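You operate a simulated robot arm through the tools that you are given. There is no shell and no other tool. Be economical: measure what you need, move in short steps, check, and stop when the job is done.

The job below is to be done with a simulated robot arm. You get a single attempt, and the scene is never put back.

TASK
Take the nylon shim from the fitter's bench and put it on top of the brown parts carton there.

The check looks at the end state, three seconds after you hand in, the way a careful person would. Anything else that was tipped, shoved, dropped, spilled or broken makes it a failure.

THE ROBOT
A 7-joint arm with a two-finger parallel gripper, fixed in place. Base frame: the origin is at the foot of the arm, x ahead of it, y to its left, z up; the work surface is at about z = 0. Readings come in m, degrees, newtons and seconds.
With the tool pointing down near the work surface it reaches from about 0.22 to 0.58 m from the base axis. Its first joint turns from -66.0 to 66.0 degrees. Payload 2.5 kg.
The tool frame sits at the grasp point between the pads (the TCP): z along the fingers, y along the line on which they close. The tips reach 0.023 m beyond it. The gripper opens to 0.094 m. The fingers are 0.038 m wide and 0.01 m thick; the gripper's body (0.054 by 0.096 m) begins 0.039 m behind the TCP.
Orientation is told as [roll, pitch, yaw] about the base's x, y, z axes, in that order, counted from this pose: with the fingers straight down and closing along the base's y, the tool's x points along the base's -x, its y along +y and its z along -z.

THE INTERFACE
- The arm moves only by the tool move_arm. Its argument "targets" is a list of rows, each a list of 3 entries, a list of its own where there are three numbers: the turn, a rotation vector about the base's x, y, z in degrees, then the shift along the base's x, y, z in m, then the closure in counts, from 0 (fully open) to 255 (shut). In form: [[[ax, ay, az], [dx, dy, dz], fingers], ...]. A call has 1 to 20 rows; each row is the pose to reach, as a shift and turn from the pose commanded when the call began. Rows are played at 5 a second. More than 0.05 m and 8.6 degrees between two rows, or a gripper value outside its range, and nothing of the call is played. Where a pose cannot be reached the arm comes as near as it can. A force on the tool above 40 N (or 10 N above the force at the start of the call, whichever is more), or a blocked arm, ends the call early, and 0.2 s more pass. Each finger travels about 0.108 m/s and halts on what it meets, pressing with about 42 N; the grip force reading is that of the motor and also rises with nothing between the fingers. The clock runs only during rows and for 0.2 s after the last one: add rows that repeat a pose to give the fingers time. It gives the time, the measured TCP pose, the force on the tool (base axes), the opening and the grip force at its end, in the units of the frame above (readings bear some noise), and new pictures: "views" is both (left out), scene, wrist or none.
- Cameras (640 x 400 px; columns grow to the right, rows downward): "scene" is fixed at [0.1195, -0.4175, 0.531]; the picture's right is [0.78, -0.62, 0.00], its down [-0.43, -0.54, -0.72] and it looks along [0.45, 0.57, -0.69] (base axes); focal length 214 px, centre (320, 200). "wrist" rides on the gripper at [0.086, 0.016, -0.074] in the tool frame; the picture's right is [-0.18, 0.98, 0.00], its down [-0.58, -0.11, -0.81] and it looks along [-0.79, -0.15, 0.59] (tool axes); focal length 243 px, centre (320, 200). There is no depth. A picture from a camera that has moved, and an enlarged one, comes with that camera's place and axes in the base frame and with its lens.
- inspect(camera, box): a new picture of the part [left, top, right, bottom] of that camera's present view, enlarged. It takes no simulated time.
- finish_job(): hands the job in; it is judged then, once.

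Work in short steps. Places have to be worked out from the pictures, the camera data and where the tool is seen: move nearer, look again, correct. Check each grasp and each placing, and mend what went wrong. You have 90 turns and 170 pictures in all, those below and enlarged ones among them. Open the gripper and draw the arm clear of the work before you hand the job in, unless the task says otherwise; then end with one line.

The tools are called after ">>>" by a JSON object that holds its "api" and its "payload". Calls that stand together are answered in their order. move_arm: Moves the arm, as the interface text tells. Its arguments: {"type":"object","properties":{"targets":{"type":"array","items":{"type":"array"}},"views":{"type":"string","enum":["both","scene","wrist","none"]}},"required":["targets"]} The other tools are called the same way: inspect (camera, box) takes an enlarged picture of a part of a camera's view; finish_job () hands the job in.

At the start:

```text
time_s: 0.0
tcp_pos: [0.3662, -0.1436, 0.3872]
tool_rot: [0.0, 0.0, 0.0]
contact_force: [0.5, -0.4, 0.0]
width: 0.0938
grip_force: 0.0
```

scene: 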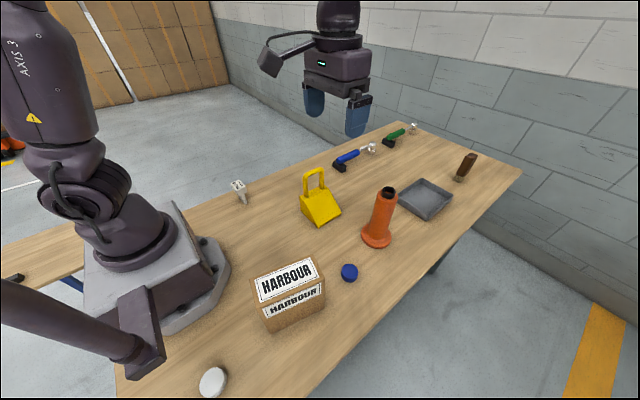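
wrist: 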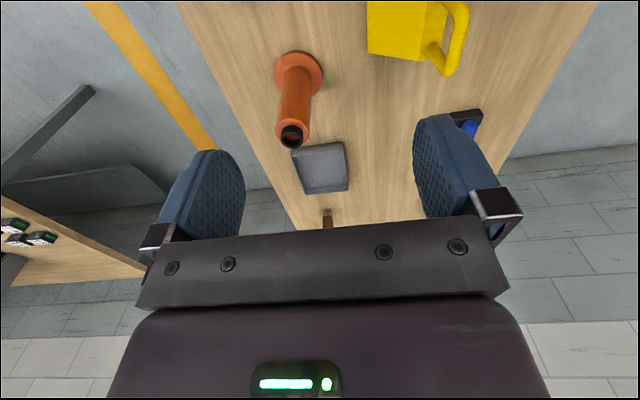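

The bench holds a carton, a white disc and a blue disc among other things. I'll enlarge these before deciding which is the shim.

>>> {"api": "inspect", "payload": {"camera": "scene", "box": [180, 240, 380, 400]}}

>>> {"api": "inspect", "payload": {"camera": "scene", "box": [220, 110, 480, 260]}}

```text
2.50 times, centred on (280, 320) of scene
camera zoom: at [0.1195, -0.4175, 0.531], right [0.78, -0.62, 0.0], down [-0.43, -0.54, -0.72], along [0.45, 0.57, -0.69], focal length 536 px, centre (420, -100)
```

zoom: 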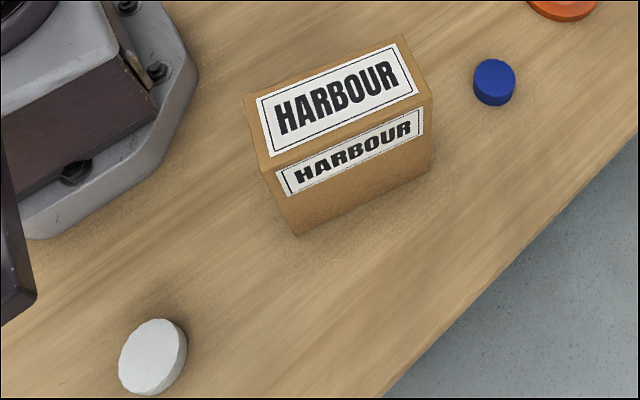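

```text
2.46 times, centred on (350, 185) of scene
camera zoom: at [0.1195, -0.4175, 0.531], right [0.78, -0.62, 0.0], down [-0.43, -0.54, -0.72], along [0.45, 0.57, -0.69], focal length 528 px, centre (246, 237)
```

zoom: 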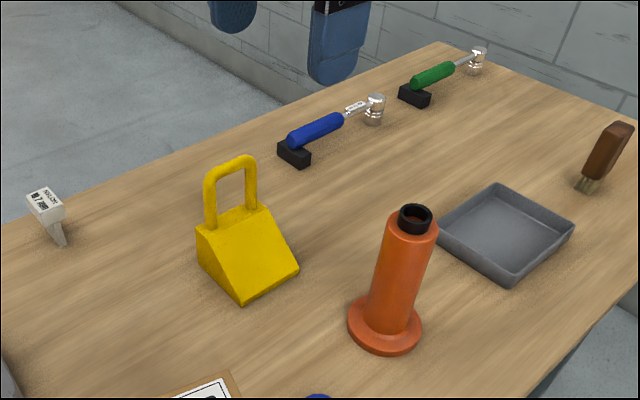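

>>> {"api": "inspect", "payload": {"camera": "scene", "box": [215, 165, 265, 215]}}

>>> {"api": "inspect", "payload": {"camera": "scene", "box": [185, 355, 245, 400]}}

```text
8.00 times, centred on (240, 190) of scene
camera zoom: at [0.1195, -0.4175, 0.531], right [0.78, -0.62, 0.0], down [-0.43, -0.54, -0.72], along [0.45, 0.57, -0.69], focal length 1716 px, centre (960, 280)
```

zoom: 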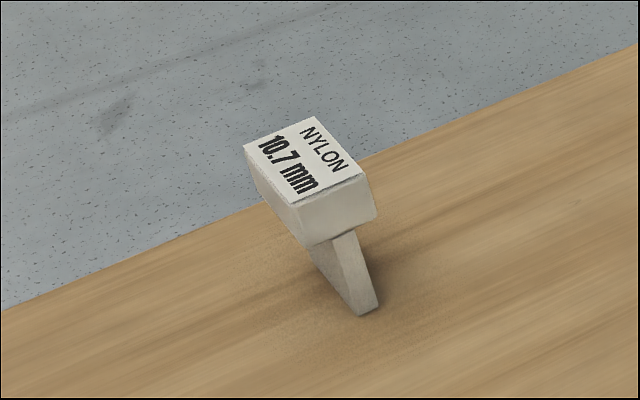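

```text
8.89 times, centred on (215, 378) of scene
camera zoom: at [0.1195, -0.4175, 0.531], right [0.78, -0.62, 0.0], down [-0.43, -0.54, -0.72], along [0.45, 0.57, -0.69], focal length 1906 px, centre (1253, -1378)
```

zoom: 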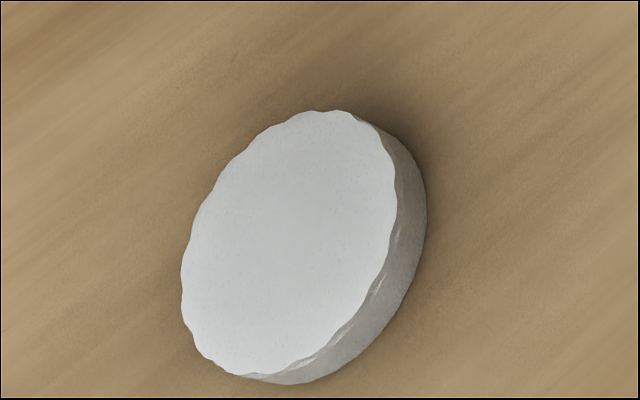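

The shim is the small white T-shaped block marked "NYLON 10.7 mm". It stands on its blade at about (0.25, 0.19), with the long side along y and a height of about 0.07. The carton top is centred near (0.19, -0.23) at z≈0.145. I'll move above the shim, turning so that the fingers close along x.

>>> {"api": "move_arm", "payload": {"targets": [[[0, 0, 7.5], [-0.0097, 0.0275, -0.01], 0], [[0, 0, 15], [-0.0194, 0.055, -0.02], 0], [[0, 0, 22.5], [-0.029, 0.0825, -0.03], 0], [[0, 0, 30], [-0.0387, 0.11, -0.04], 0], [[0, 0, 37.5], [-0.0484, 0.1375, -0.05], 0], [[0, 0, 45], [-0.058, 0.165, -0.06], 0], [[0, 0, 52.5], [-0.0677, 0.1925, -0.07], 0], [[0, 0, 60], [-0.0774, 0.22, -0.08], 0], [[0, 0, 67.5], [-0.0871, 0.2475, -0.09], 0], [[0, 0, 75], [-0.0968, 0.275, -0.1], 0], [[0, 0, 82.5], [-0.1065, 0.3025, -0.11], 0], [[0, 0, 90], [-0.115, 0.33, -0.12], 0], [[0, 0, 90], [-0.115, 0.33, -0.137], 0], [[0, 0, 90], [-0.115, 0.33, -0.137], 0]]}}

```text
time_s: 3.0
tcp_pos: [0.2534, 0.188, 0.2495]
tool_rot: [0.0, 0.0, 90.0]
contact_force: [-0.4, 0.5, 0.6]
width: 0.0939
grip_force: 0.0
camera wrist: at [0.2368, 0.1016, 0.3226], right [-0.98, 0.18, 0.0], down [0.11, 0.58, 0.81], along [0.15, 0.79, -0.59], focal length 243 px, centre (320, 200)
```

scene: 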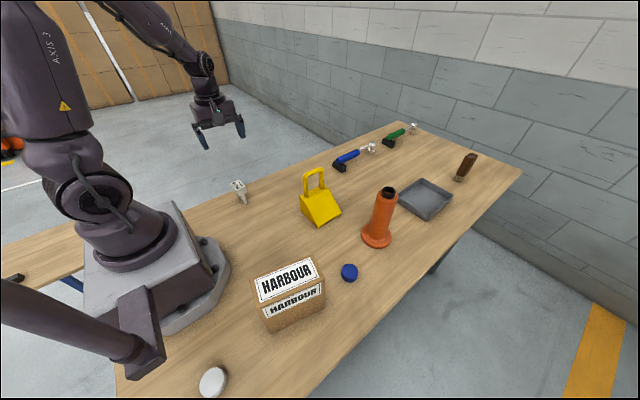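
wrist: 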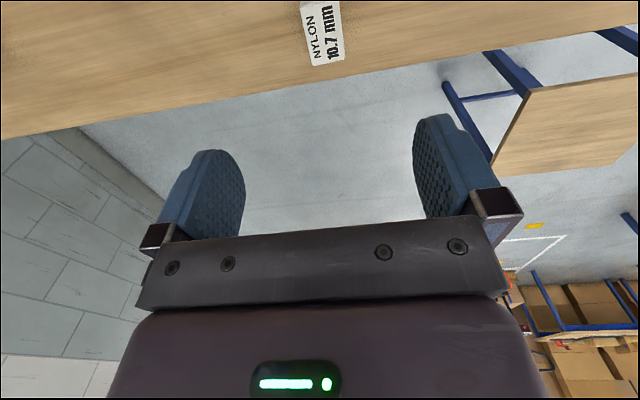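

The shim shows at the top edge of the wrist view. I'll pull back in y and tilt nothing, so I can measure it fully.

>>> {"api": "move_arm", "payload": {"targets": [[[0, 0, 0], [0, -0.04, -0.02], 0], [[0, 0, 0], [0, -0.08, -0.05], 0], [[0, 0, 0], [0, -0.08, -0.05], 0]], "views": "none"}}

>>> {"api": "inspect", "payload": {"camera": "wrist", "box": [220, 0, 420, 125]}}

```text
time_s: 3.8
tcp_pos: [0.2516, 0.1084, 0.2004]
tool_rot: [-0.1, 0.0, 90.0]
contact_force: [-0.3, 0.0, -0.1]
width: 0.094
grip_force: 0.1
```

```text
3.20 times, centred on (320, 62) of wrist
camera zoom: at [0.2351, 0.0219, 0.2732], right [-0.98, 0.18, 0.0], down [0.11, 0.58, 0.81], along [0.15, 0.79, -0.59], focal length 776 px, centre (320, 640)
```

zoom: 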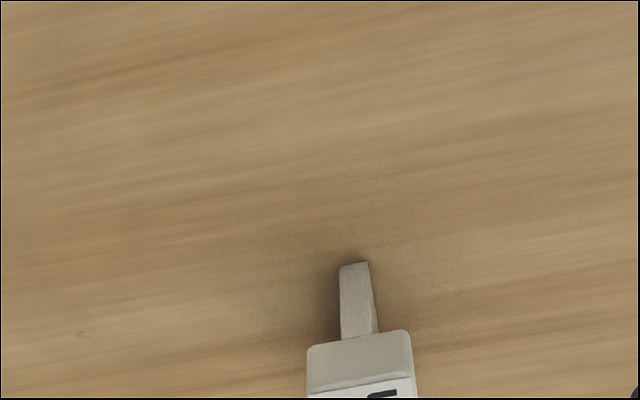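

The blade and head are both visible from the front. I'll take a taller crop to measure all of it.

>>> {"api": "inspect", "payload": {"camera": "wrist", "box": [260, 70, 420, 170]}}

```text
4.00 times, centred on (340, 120) of wrist
camera zoom: at [0.2351, 0.0219, 0.2732], right [-0.98, 0.18, 0.0], down [0.11, 0.58, 0.81], along [0.15, 0.79, -0.59], focal length 970 px, centre (240, 520)
```

zoom: 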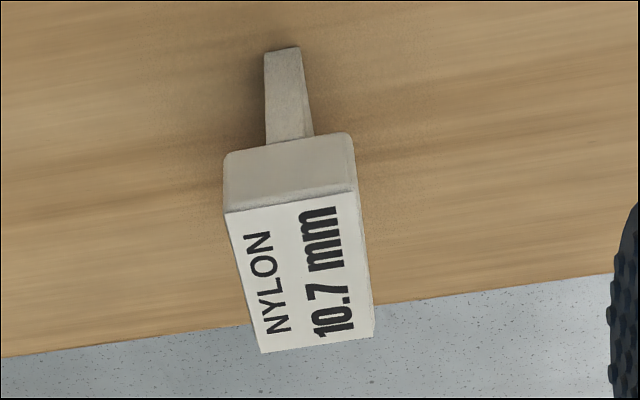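

The shim's head spans x 0.234–0.266, y 0.167–0.215 and z 0.045–0.070, square to the base axes. The fingers pass either side of it, so I'll move over its centre and go partway down to check alignment.

>>> {"api": "move_arm", "payload": {"targets": [[[0, 0, 0], [-0.001, 0.04, 0], 0], [[0, 0, 0], [-0.002, 0.083, 0], 0], [[0, 0, 0], [-0.002, 0.083, -0.03], 0], [[0, 0, 0], [-0.002, 0.083, -0.06], 0], [[0, 0, 0], [-0.002, 0.083, -0.09], 0], [[0, 0, 0], [-0.002, 0.083, -0.09], 0]]}}

```text
time_s: 5.2
tcp_pos: [0.2484, 0.1892, 0.1102]
tool_rot: [-0.1, -0.1, 90.0]
contact_force: [0.3, 0.1, -0.9]
width: 0.094
grip_force: 0.1
camera wrist: at [0.2328, 0.1024, 0.1845], right [-0.98, 0.18, 0.0], down [0.11, 0.58, 0.81], along [0.15, 0.79, -0.59], focal length 243 px, centre (320, 200)
```

scene: 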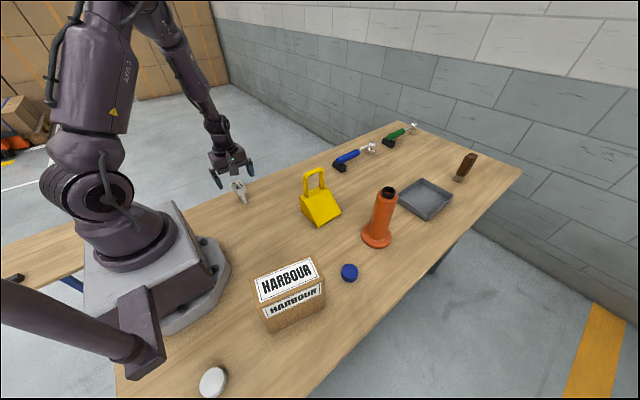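
wrist: 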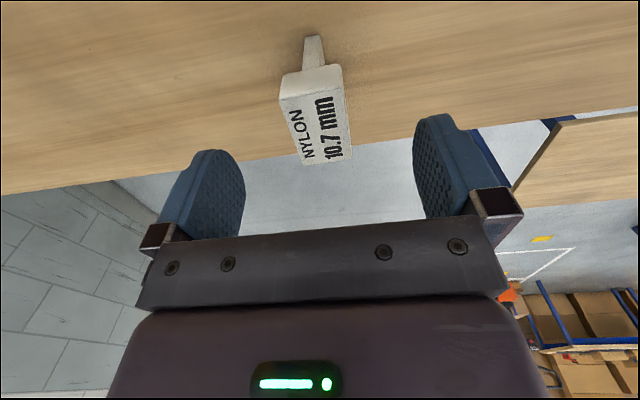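

The shim lies midway between the fingers. I'll go down to head height and look before closing.

>>> {"api": "move_arm", "payload": {"targets": [[[0, 0, 0], [0.0005, 0.001, -0.02], 0], [[0, 0, 0], [0.0005, 0.001, -0.04], 0], [[0, 0, 0], [0.0005, 0.001, -0.053], 0], [[0, 0, 0], [0.0005, 0.001, -0.053], 80], [[0, 0, 0], [0.0005, 0.001, -0.053], 120], [[0, 0, 0], [0.0005, 0.001, -0.053], 120]]}}

>>> {"api": "inspect", "payload": {"camera": "wrist", "box": [220, 70, 440, 220]}}

```text
time_s: 6.6
tcp_pos: [0.252, 0.1882, 0.0578]
tool_rot: [0.0, 0.0, 90.0]
contact_force: [0.3, 0.0, 0.5]
width: 0.0498
grip_force: 0.1
camera wrist: at [0.2347, 0.1025, 0.1312], right [-0.98, 0.18, 0.0], down [0.11, 0.58, 0.81], along [0.15, 0.79, -0.59], focal length 243 px, centre (320, 200)
```

scene: 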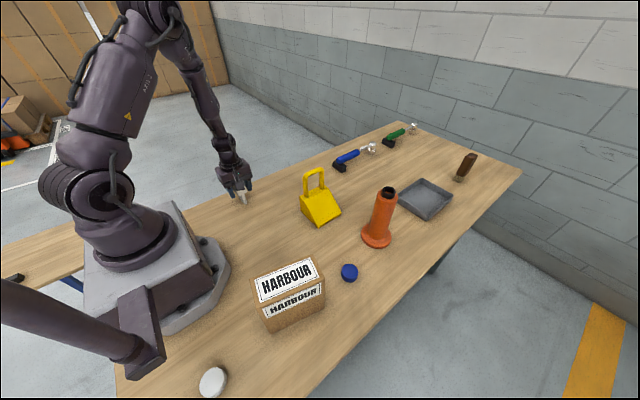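
wrist: 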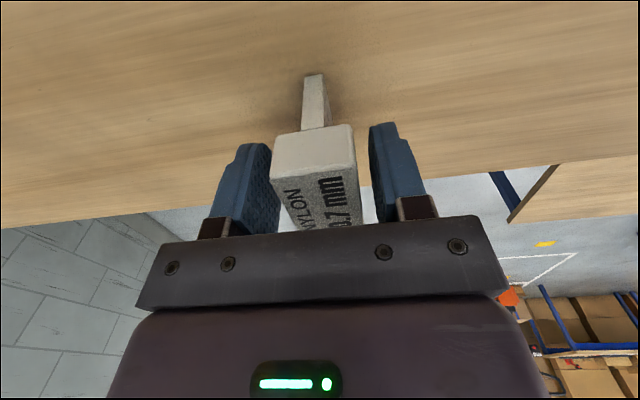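

```text
2.67 times, centred on (330, 145) of wrist
camera zoom: at [0.2347, 0.1025, 0.1312], right [-0.98, 0.18, 0.0], down [0.11, 0.58, 0.81], along [0.15, 0.79, -0.59], focal length 647 px, centre (293, 347)
```

zoom: 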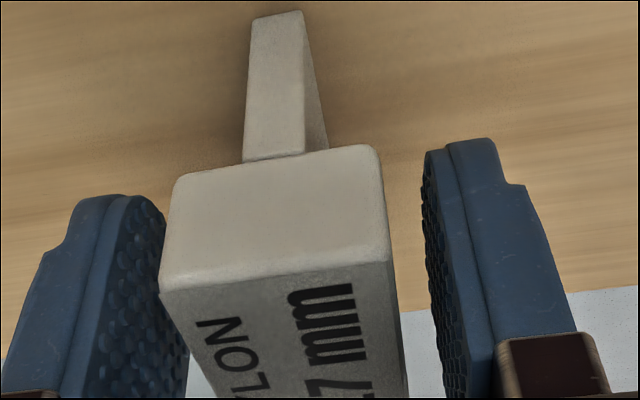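

The head sits between the pads with similar gaps on each side. I'll close in steps.

>>> {"api": "move_arm", "payload": {"targets": [[[0, 0, 0], [0, 0, 0], 140], [[0, 0, 0], [0, 0, 0], 155], [[0, 0, 0], [0, 0, 0], 170], [[0, 0, 0], [0, 0, 0], 220], [[0, 0, 0], [0, 0, 0], 220], [[0, 0, 0], [0, 0, 0], 220]], "views": "wrist"}}

```text
time_s: 8.0
tcp_pos: [0.2514, 0.189, 0.0566]
tool_rot: [0.0, 0.0, 90.0]
contact_force: [-0.6, 0.6, 0.2]
width: 0.0333
grip_force: 42.0
camera wrist: at [0.2347, 0.1025, 0.1312], right [-0.98, 0.18, 0.0], down [0.11, 0.58, 0.81], along [0.15, 0.79, -0.59], focal length 243 px, centre (320, 200)
```

wrist: 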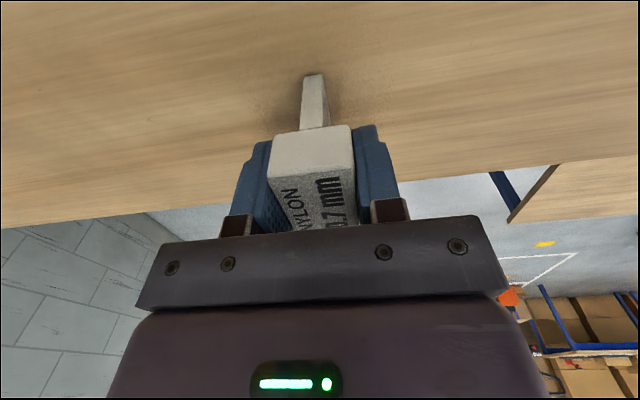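

The grip is firm at 33 mm and 42 N. I'll lift straight up and check that the shim comes with it.

>>> {"api": "move_arm", "payload": {"targets": [[[0, 0, 0], [0, 0, 0.015], 220], [[0, 0, 0], [0, 0, 0.045], 220], [[0, 0, 0], [0, 0, 0.09], 220], [[0, 0, 0], [0, 0, 0.135], 220], [[0, 0, 0], [0, 0, 0.18], 220], [[0, 0, 0], [0, 0, 0.22], 220], [[0, 0, 0], [0, 0, 0.22], 220]]}}

>>> {"api": "inspect", "payload": {"camera": "wrist", "box": [220, 40, 440, 220]}}

```text
time_s: 9.6
tcp_pos: [0.2519, 0.1887, 0.2779]
tool_rot: [-0.1, -0.1, 90.0]
contact_force: [-0.1, 0.1, -0.8]
width: 0.0332
grip_force: 42.0
camera wrist: at [0.2352, 0.1028, 0.3512], right [-0.98, 0.18, 0.0], down [0.11, 0.58, 0.81], along [0.15, 0.79, -0.59], focal length 243 px, centre (320, 200)
```

scene: 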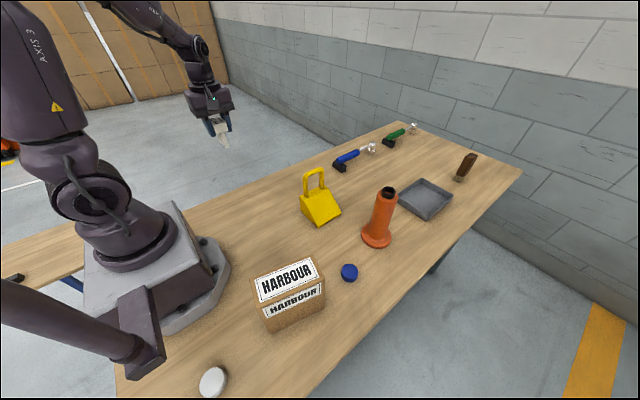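
wrist: 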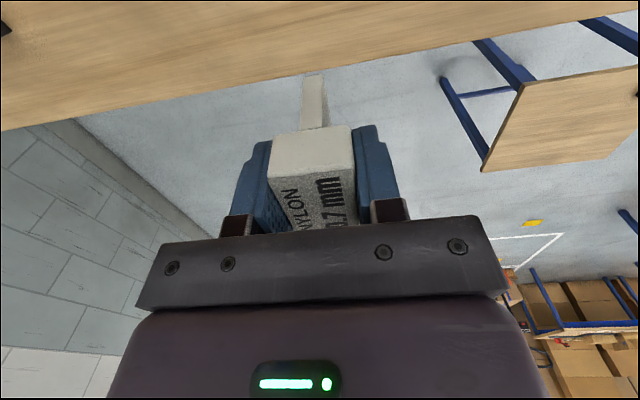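

```text
2.22 times, centred on (330, 130) of wrist
camera zoom: at [0.2352, 0.1028, 0.3512], right [-0.98, 0.18, 0.0], down [0.11, 0.58, 0.81], along [0.15, 0.79, -0.59], focal length 539 px, centre (298, 356)
```

zoom: 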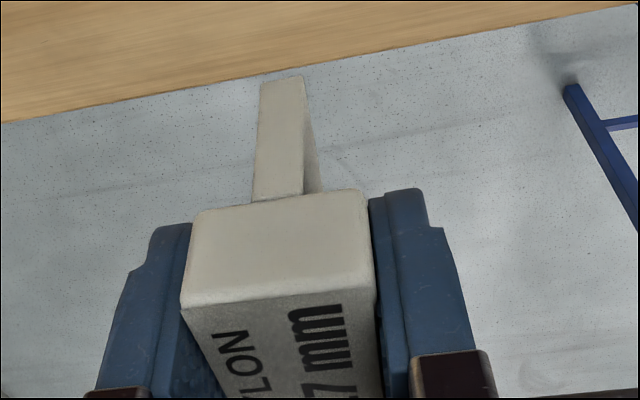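

The shim lifted cleanly and sits level in the grip. I'll use the scene camera to check how far the blade runs, because that is what it will stand on.

>>> {"api": "inspect", "payload": {"camera": "scene", "box": [190, 95, 250, 155]}}

```text
6.67 times, centred on (220, 125) of scene
camera zoom: at [0.1195, -0.4175, 0.531], right [0.78, -0.62, 0.0], down [-0.43, -0.54, -0.72], along [0.45, 0.57, -0.69], focal length 1430 px, centre (987, 700)
```

zoom: 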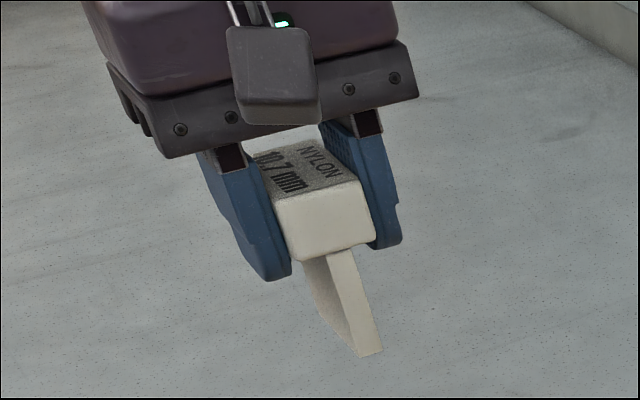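

The blade runs most of the head's length, so the shim can stand upright on the carton. I'll carry it high in an arc to above the carton centre and turn it so the blade lies along the carton's long side.

>>> {"api": "move_arm", "payload": {"targets": [[[0, 0, -7.4], [0.0113, -0.03, 0], 220], [[0, 0, -14.8], [0.0218, -0.06, 0], 220], [[0, 0, -22.2], [0.0307, -0.09, 0], 220], [[0, 0, -29.6], [0.0376, -0.12, 0], 220], [[0, 0, -37], [0.0417, -0.15, 0], 220], [[0, 0, -44.4], [0.0425, -0.18, 0], 220], [[0, 0, -51.8], [0.04, -0.21, 0], 220], [[0, 0, -59.2], [0.0339, -0.24, 0], 220], [[0, 0, -66.6], [0.0245, -0.27, 0], 220], [[0, 0, -74], [0.0118, -0.3, 0], 220], [[0, 0, -81.4], [-0.0035, -0.33, 0], 220], [[0, 0, -88.8], [-0.021, -0.36, 0], 220], [[0, 0, -96.2], [-0.0401, -0.39, 0], 220], [[0, 0, -103.5], [-0.06, -0.42, 0], 220], [[0, 0, -103.5], [-0.06, -0.42, 0], 220]]}}

>>> {"api": "inspect", "payload": {"camera": "scene", "box": [200, 200, 400, 360]}}

```text
time_s: 12.8
tcp_pos: [0.1864, -0.232, 0.2739]
tool_rot: [0.0, -0.1, -13.7]
contact_force: [0.1, 0.4, -0.2]
width: 0.0335
grip_force: 41.9
camera wrist: at [0.1073, -0.1944, 0.3483], right [0.41, 0.91, 0.0], down [0.54, -0.24, 0.81], along [0.74, -0.33, -0.59], focal length 243 px, centre (320, 200)
```

scene: 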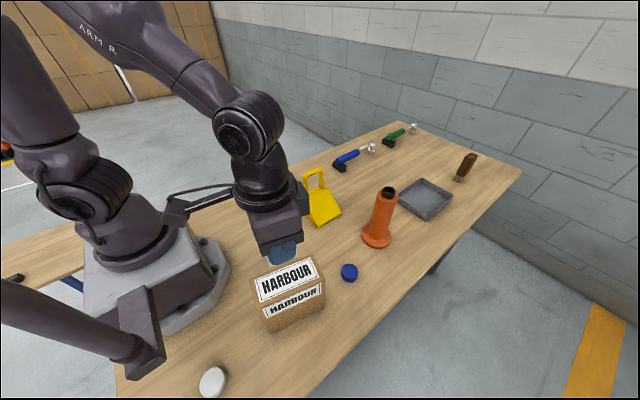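
wrist: 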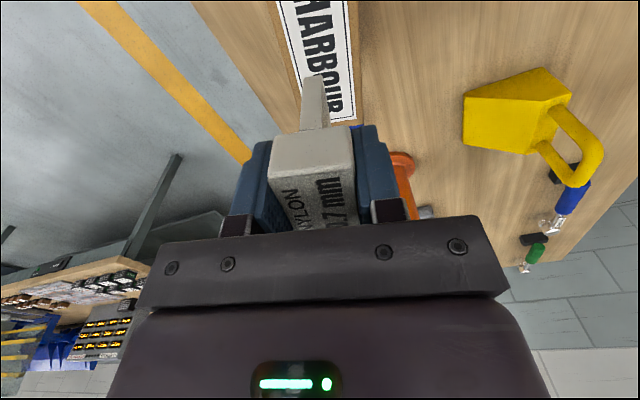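

```text
2.50 times, centred on (300, 280) of scene
camera zoom: at [0.1195, -0.4175, 0.531], right [0.78, -0.62, 0.0], down [-0.43, -0.54, -0.72], along [0.45, 0.57, -0.69], focal length 536 px, centre (370, 0)
```

zoom: 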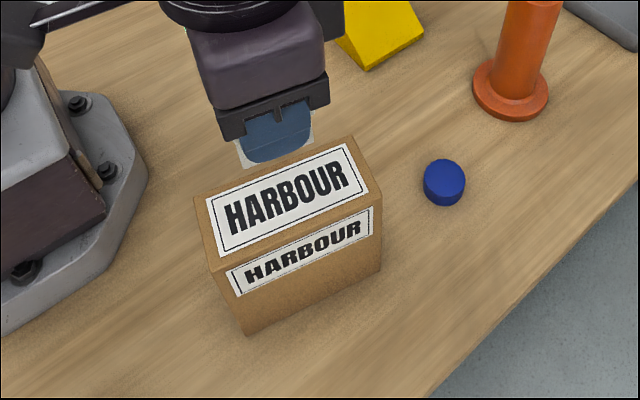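

The shim is above the carton. I'll enlarge the wrist view to check where the carton top lies relative to the blade.

>>> {"api": "inspect", "payload": {"camera": "wrist", "box": [240, 0, 400, 140]}}

```text
2.86 times, centred on (320, 70) of wrist
camera zoom: at [0.1073, -0.1944, 0.3483], right [0.41, 0.91, 0.0], down [0.54, -0.24, 0.81], along [0.74, -0.33, -0.59], focal length 693 px, centre (320, 571)
```

zoom: 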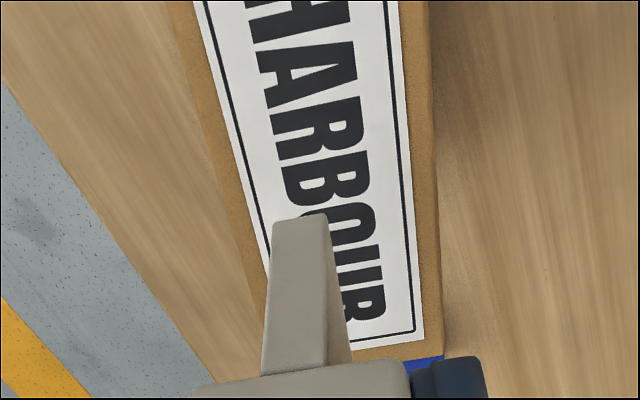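

The wrist view confirms the carton top's corners: centre (0.190, -0.229), long side at about -13.7°, z≈0.145. The blade is over the centre, so I'll lower to just above the surface.

>>> {"api": "move_arm", "payload": {"targets": [[[0, 0, 0], [0, 0, -0.02], 220], [[0, 0, 0], [0, 0, -0.04], 220], [[0, 0, 0], [0, 0, -0.055], 220], [[0, 0, 0], [0, 0, -0.063], 220], [[0, 0, 0], [0, 0, -0.063], 220]]}}

>>> {"api": "inspect", "payload": {"camera": "scene", "box": [240, 210, 340, 340]}}

>>> {"api": "inspect", "payload": {"camera": "wrist", "box": [240, 0, 400, 140]}}

```text
time_s: 14.0
tcp_pos: [0.19, -0.2283, 0.2108]
tool_rot: [0.0, 0.0, -13.5]
contact_force: [-0.7, -0.3, 0.3]
width: 0.0334
grip_force: 41.9
camera wrist: at [0.1093, -0.1926, 0.2852], right [0.41, 0.91, 0.0], down [0.54, -0.24, 0.81], along [0.74, -0.33, -0.59], focal length 243 px, centre (320, 200)
```

scene: 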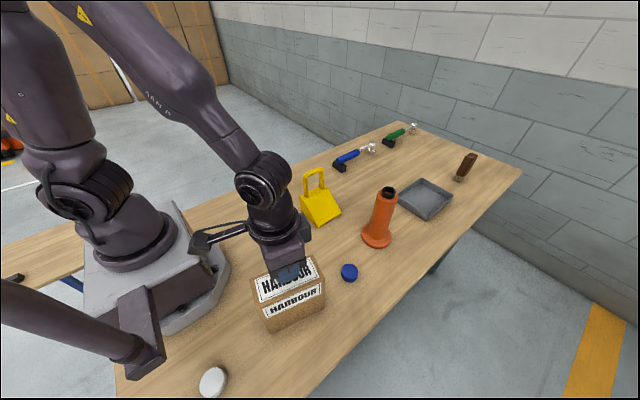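
wrist: 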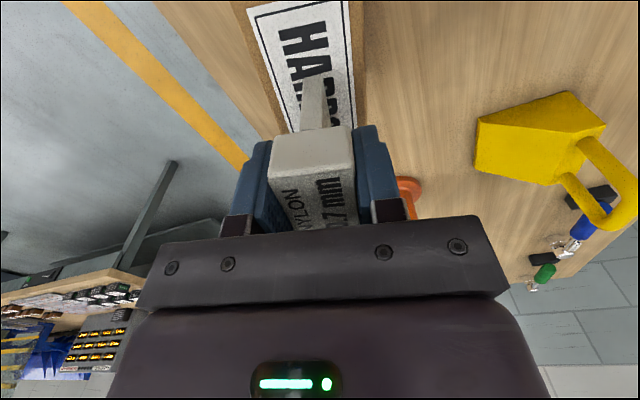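

```text
3.08 times, centred on (290, 275) of scene
camera zoom: at [0.1195, -0.4175, 0.531], right [0.78, -0.62, 0.0], down [-0.43, -0.54, -0.72], along [0.45, 0.57, -0.69], focal length 660 px, centre (412, -31)
```

zoom: 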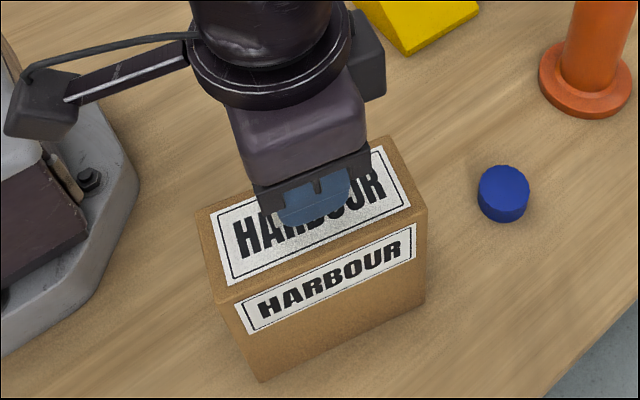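

```text
2.86 times, centred on (320, 70) of wrist
camera zoom: at [0.1093, -0.1926, 0.2852], right [0.41, 0.91, 0.0], down [0.54, -0.24, 0.81], along [0.74, -0.33, -0.59], focal length 693 px, centre (320, 571)
```

zoom: 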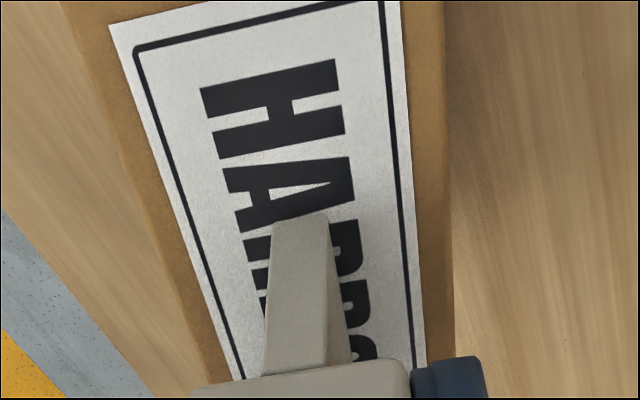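

The blade is centred over the label with about a centimetre to go. I'll lower in small steps and watch the force.

>>> {"api": "move_arm", "payload": {"targets": [[[0, 0, 0], [0, 0, -0.002], 220], [[0, 0, 0], [0, 0, -0.004], 220], [[0, 0, 0], [0, 0, -0.006], 220], [[0, 0, 0], [0, 0, -0.007], 220], [[0, 0, 0], [0, 0, -0.007], 220]], "views": "none"}}

>>> {"api": "inspect", "payload": {"camera": "wrist", "box": [270, 40, 370, 140]}}

```text
time_s: 15.2
tcp_pos: [0.1912, -0.2292, 0.207]
tool_rot: [-0.1, -0.2, -13.5]
contact_force: [-3.3, 3.8, 37.8]
width: 0.0337
grip_force: 41.6
```

```text
4.00 times, centred on (320, 90) of wrist
camera zoom: at [0.1101, -0.1926, 0.2798], right [0.41, 0.91, 0.0], down [0.54, -0.24, 0.81], along [0.74, -0.33, -0.59], focal length 970 px, centre (320, 640)
```

zoom: 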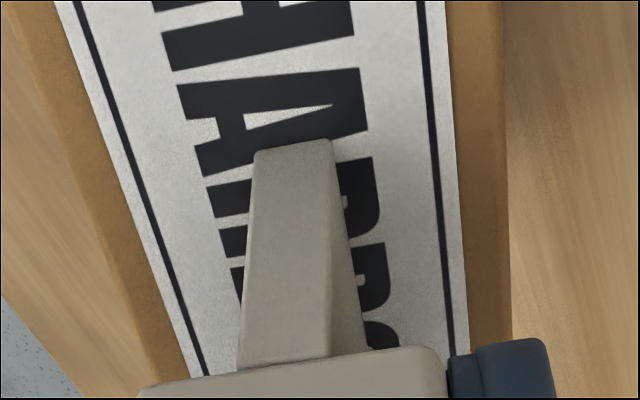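

The force is 38 N, so the shim is on the carton but pressed hard. I'll ease up slightly to unload it before releasing.

>>> {"api": "move_arm", "payload": {"targets": [[[0, 0, 0], [0, 0, 0.001], 220], [[0, 0, 0], [0, 0, 0.001], 220]], "views": "none"}}

```text
time_s: 15.8
tcp_pos: [0.1897, -0.2298, 0.2068]
tool_rot: [-0.1, -0.2, -13.5]
contact_force: [7.1, -2.2, 17.8]
width: 0.0334
grip_force: 42.0
```

>>> {"api": "move_arm", "payload": {"targets": [[[0, 0, 0], [0, 0, 0.0005], 220], [[0, 0, 0], [0, 0, 0.0005], 220]], "views": "none"}}

```text
time_s: 16.4
tcp_pos: [0.1892, -0.2276, 0.207]
tool_rot: [0.2, 0.3, -13.5]
contact_force: [0.1, -0.3, -0.6]
width: 0.0331
grip_force: 42.1
```

The load is off, with the shim at most a fraction of a millimetre above the carton. I'll nudge down 0.3 mm and open slowly.

>>> {"api": "move_arm", "payload": {"targets": [[[0, 0, 0], [0, 0, -0.0003], 220], [[0, 0, 0], [0, 0, -0.0003], 168], [[0, 0, 0], [0, 0, -0.0003], 162], [[0, 0, 0], [0, 0, -0.0003], 155], [[0, 0, 0], [0, 0, -0.0003], 145], [[0, 0, 0], [0, 0, -0.0003], 130], [[0, 0, 0], [0, 0, -0.0003], 110], [[0, 0, 0], [0, 0, -0.0003], 110]]}}

>>> {"api": "inspect", "payload": {"camera": "wrist", "box": [220, 40, 440, 220]}}

```text
time_s: 18.2
tcp_pos: [0.1894, -0.2292, 0.208]
tool_rot: [0.0, 0.1, -13.4]
contact_force: [0.1, -0.2, 0.8]
width: 0.0533
grip_force: 0.0
camera wrist: at [0.1092, -0.1927, 0.281], right [0.41, 0.91, 0.0], down [0.54, -0.24, 0.81], along [0.74, -0.33, -0.59], focal length 243 px, centre (320, 200)
```

scene: 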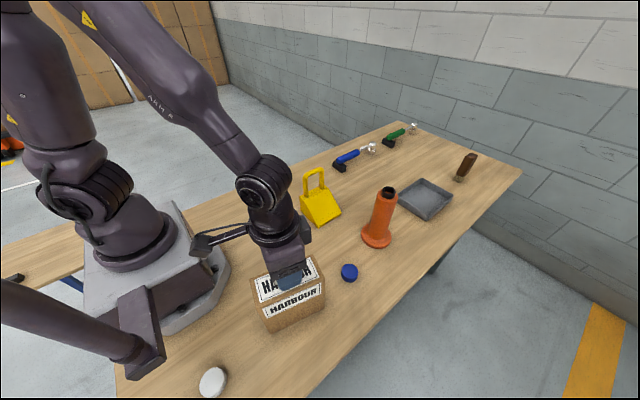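
wrist: 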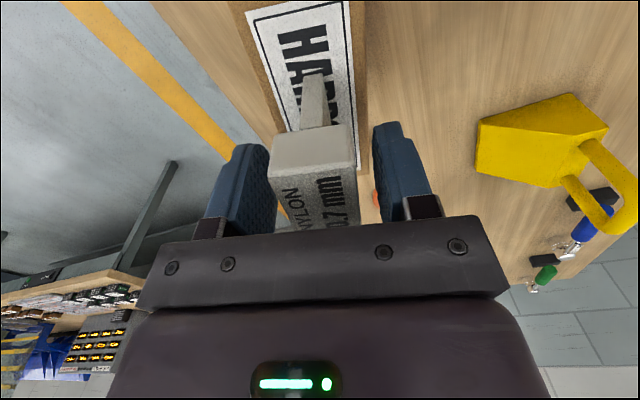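

```text
2.22 times, centred on (330, 130) of wrist
camera zoom: at [0.1092, -0.1927, 0.281], right [0.41, 0.91, 0.0], down [0.54, -0.24, 0.81], along [0.74, -0.33, -0.59], focal length 539 px, centre (298, 356)
```

zoom: 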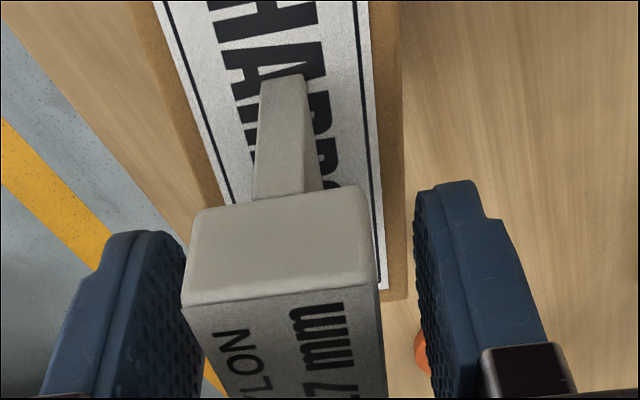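

The shim stands upright by itself, clear of both fingers. I'll open fully, rise straight up, then move off over open bench.

>>> {"api": "move_arm", "payload": {"targets": [[[0, 0, 0], [0, 0, 0], 60], [[0, 0, 0], [0, 0, 0], 0], [[0, 0, 0], [0, 0, 0], 0], [[0, 0, 0], [0, 0, 0.02], 0], [[0, 0, 0], [0, 0, 0.05], 0], [[0, 0, 0], [0, 0, 0.09], 0], [[0, 0, 0], [0, 0, 0.13], 0], [[0, 0, 0], [0, 0, 0.17], 0], [[0, 0, 0], [0.04, 0.02, 0.18], 0], [[0, 0, 0], [0.08, 0.05, 0.18], 0], [[0, 0, 0], [0.12, 0.08, 0.18], 0], [[0, 0, 0], [0.16, 0.1, 0.18], 0], [[0, 0, 0], [0.16, 0.1, 0.18], 0]]}}

>>> {"api": "inspect", "payload": {"camera": "scene", "box": [220, 200, 380, 340]}}

```text
time_s: 21.0
tcp_pos: [0.3526, -0.1302, 0.3851]
tool_rot: [-0.1, 0.0, -13.5]
contact_force: [0.3, -0.1, 0.7]
width: 0.0936
grip_force: 0.0
camera wrist: at [0.2716, -0.093, 0.4588], right [0.41, 0.91, 0.0], down [0.54, -0.24, 0.81], along [0.74, -0.33, -0.59], focal length 243 px, centre (320, 200)
```

scene: 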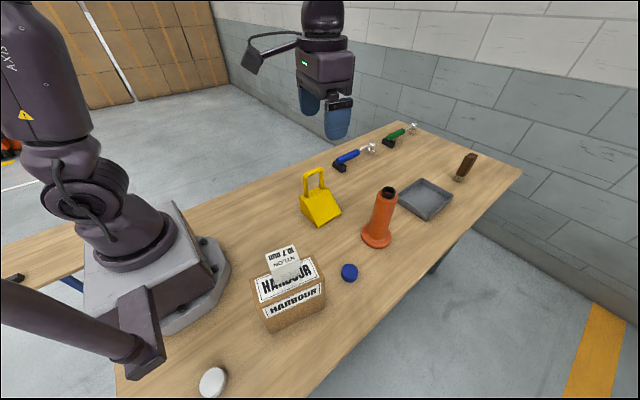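
wrist: 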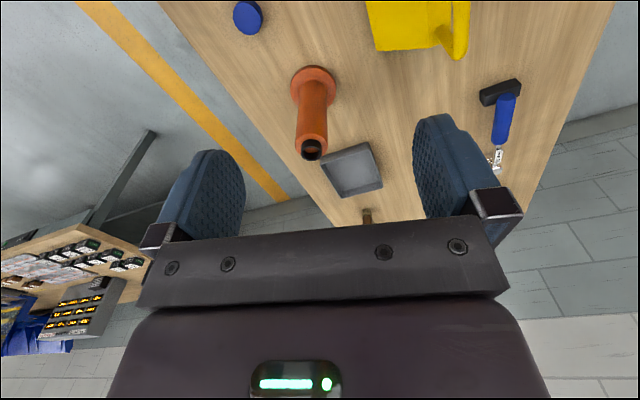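

```text
2.86 times, centred on (300, 270) of scene
camera zoom: at [0.1195, -0.4175, 0.531], right [0.78, -0.62, 0.0], down [-0.43, -0.54, -0.72], along [0.45, 0.57, -0.69], focal length 613 px, centre (377, 0)
```

zoom: 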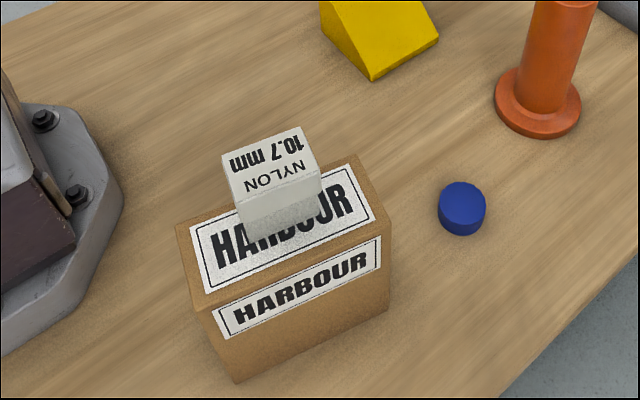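

The shim stands upright in the middle of the carton top. Nothing else has moved, and the arm is clear with the gripper open, so I'm handing in.

>>> {"api": "finish_job", "payload": {}}

```text
The job is handed in.
```

The nylon shim is standing upright in the middle of the brown carton's top, nothing else on the bench was disturbed, and I've handed the job in.
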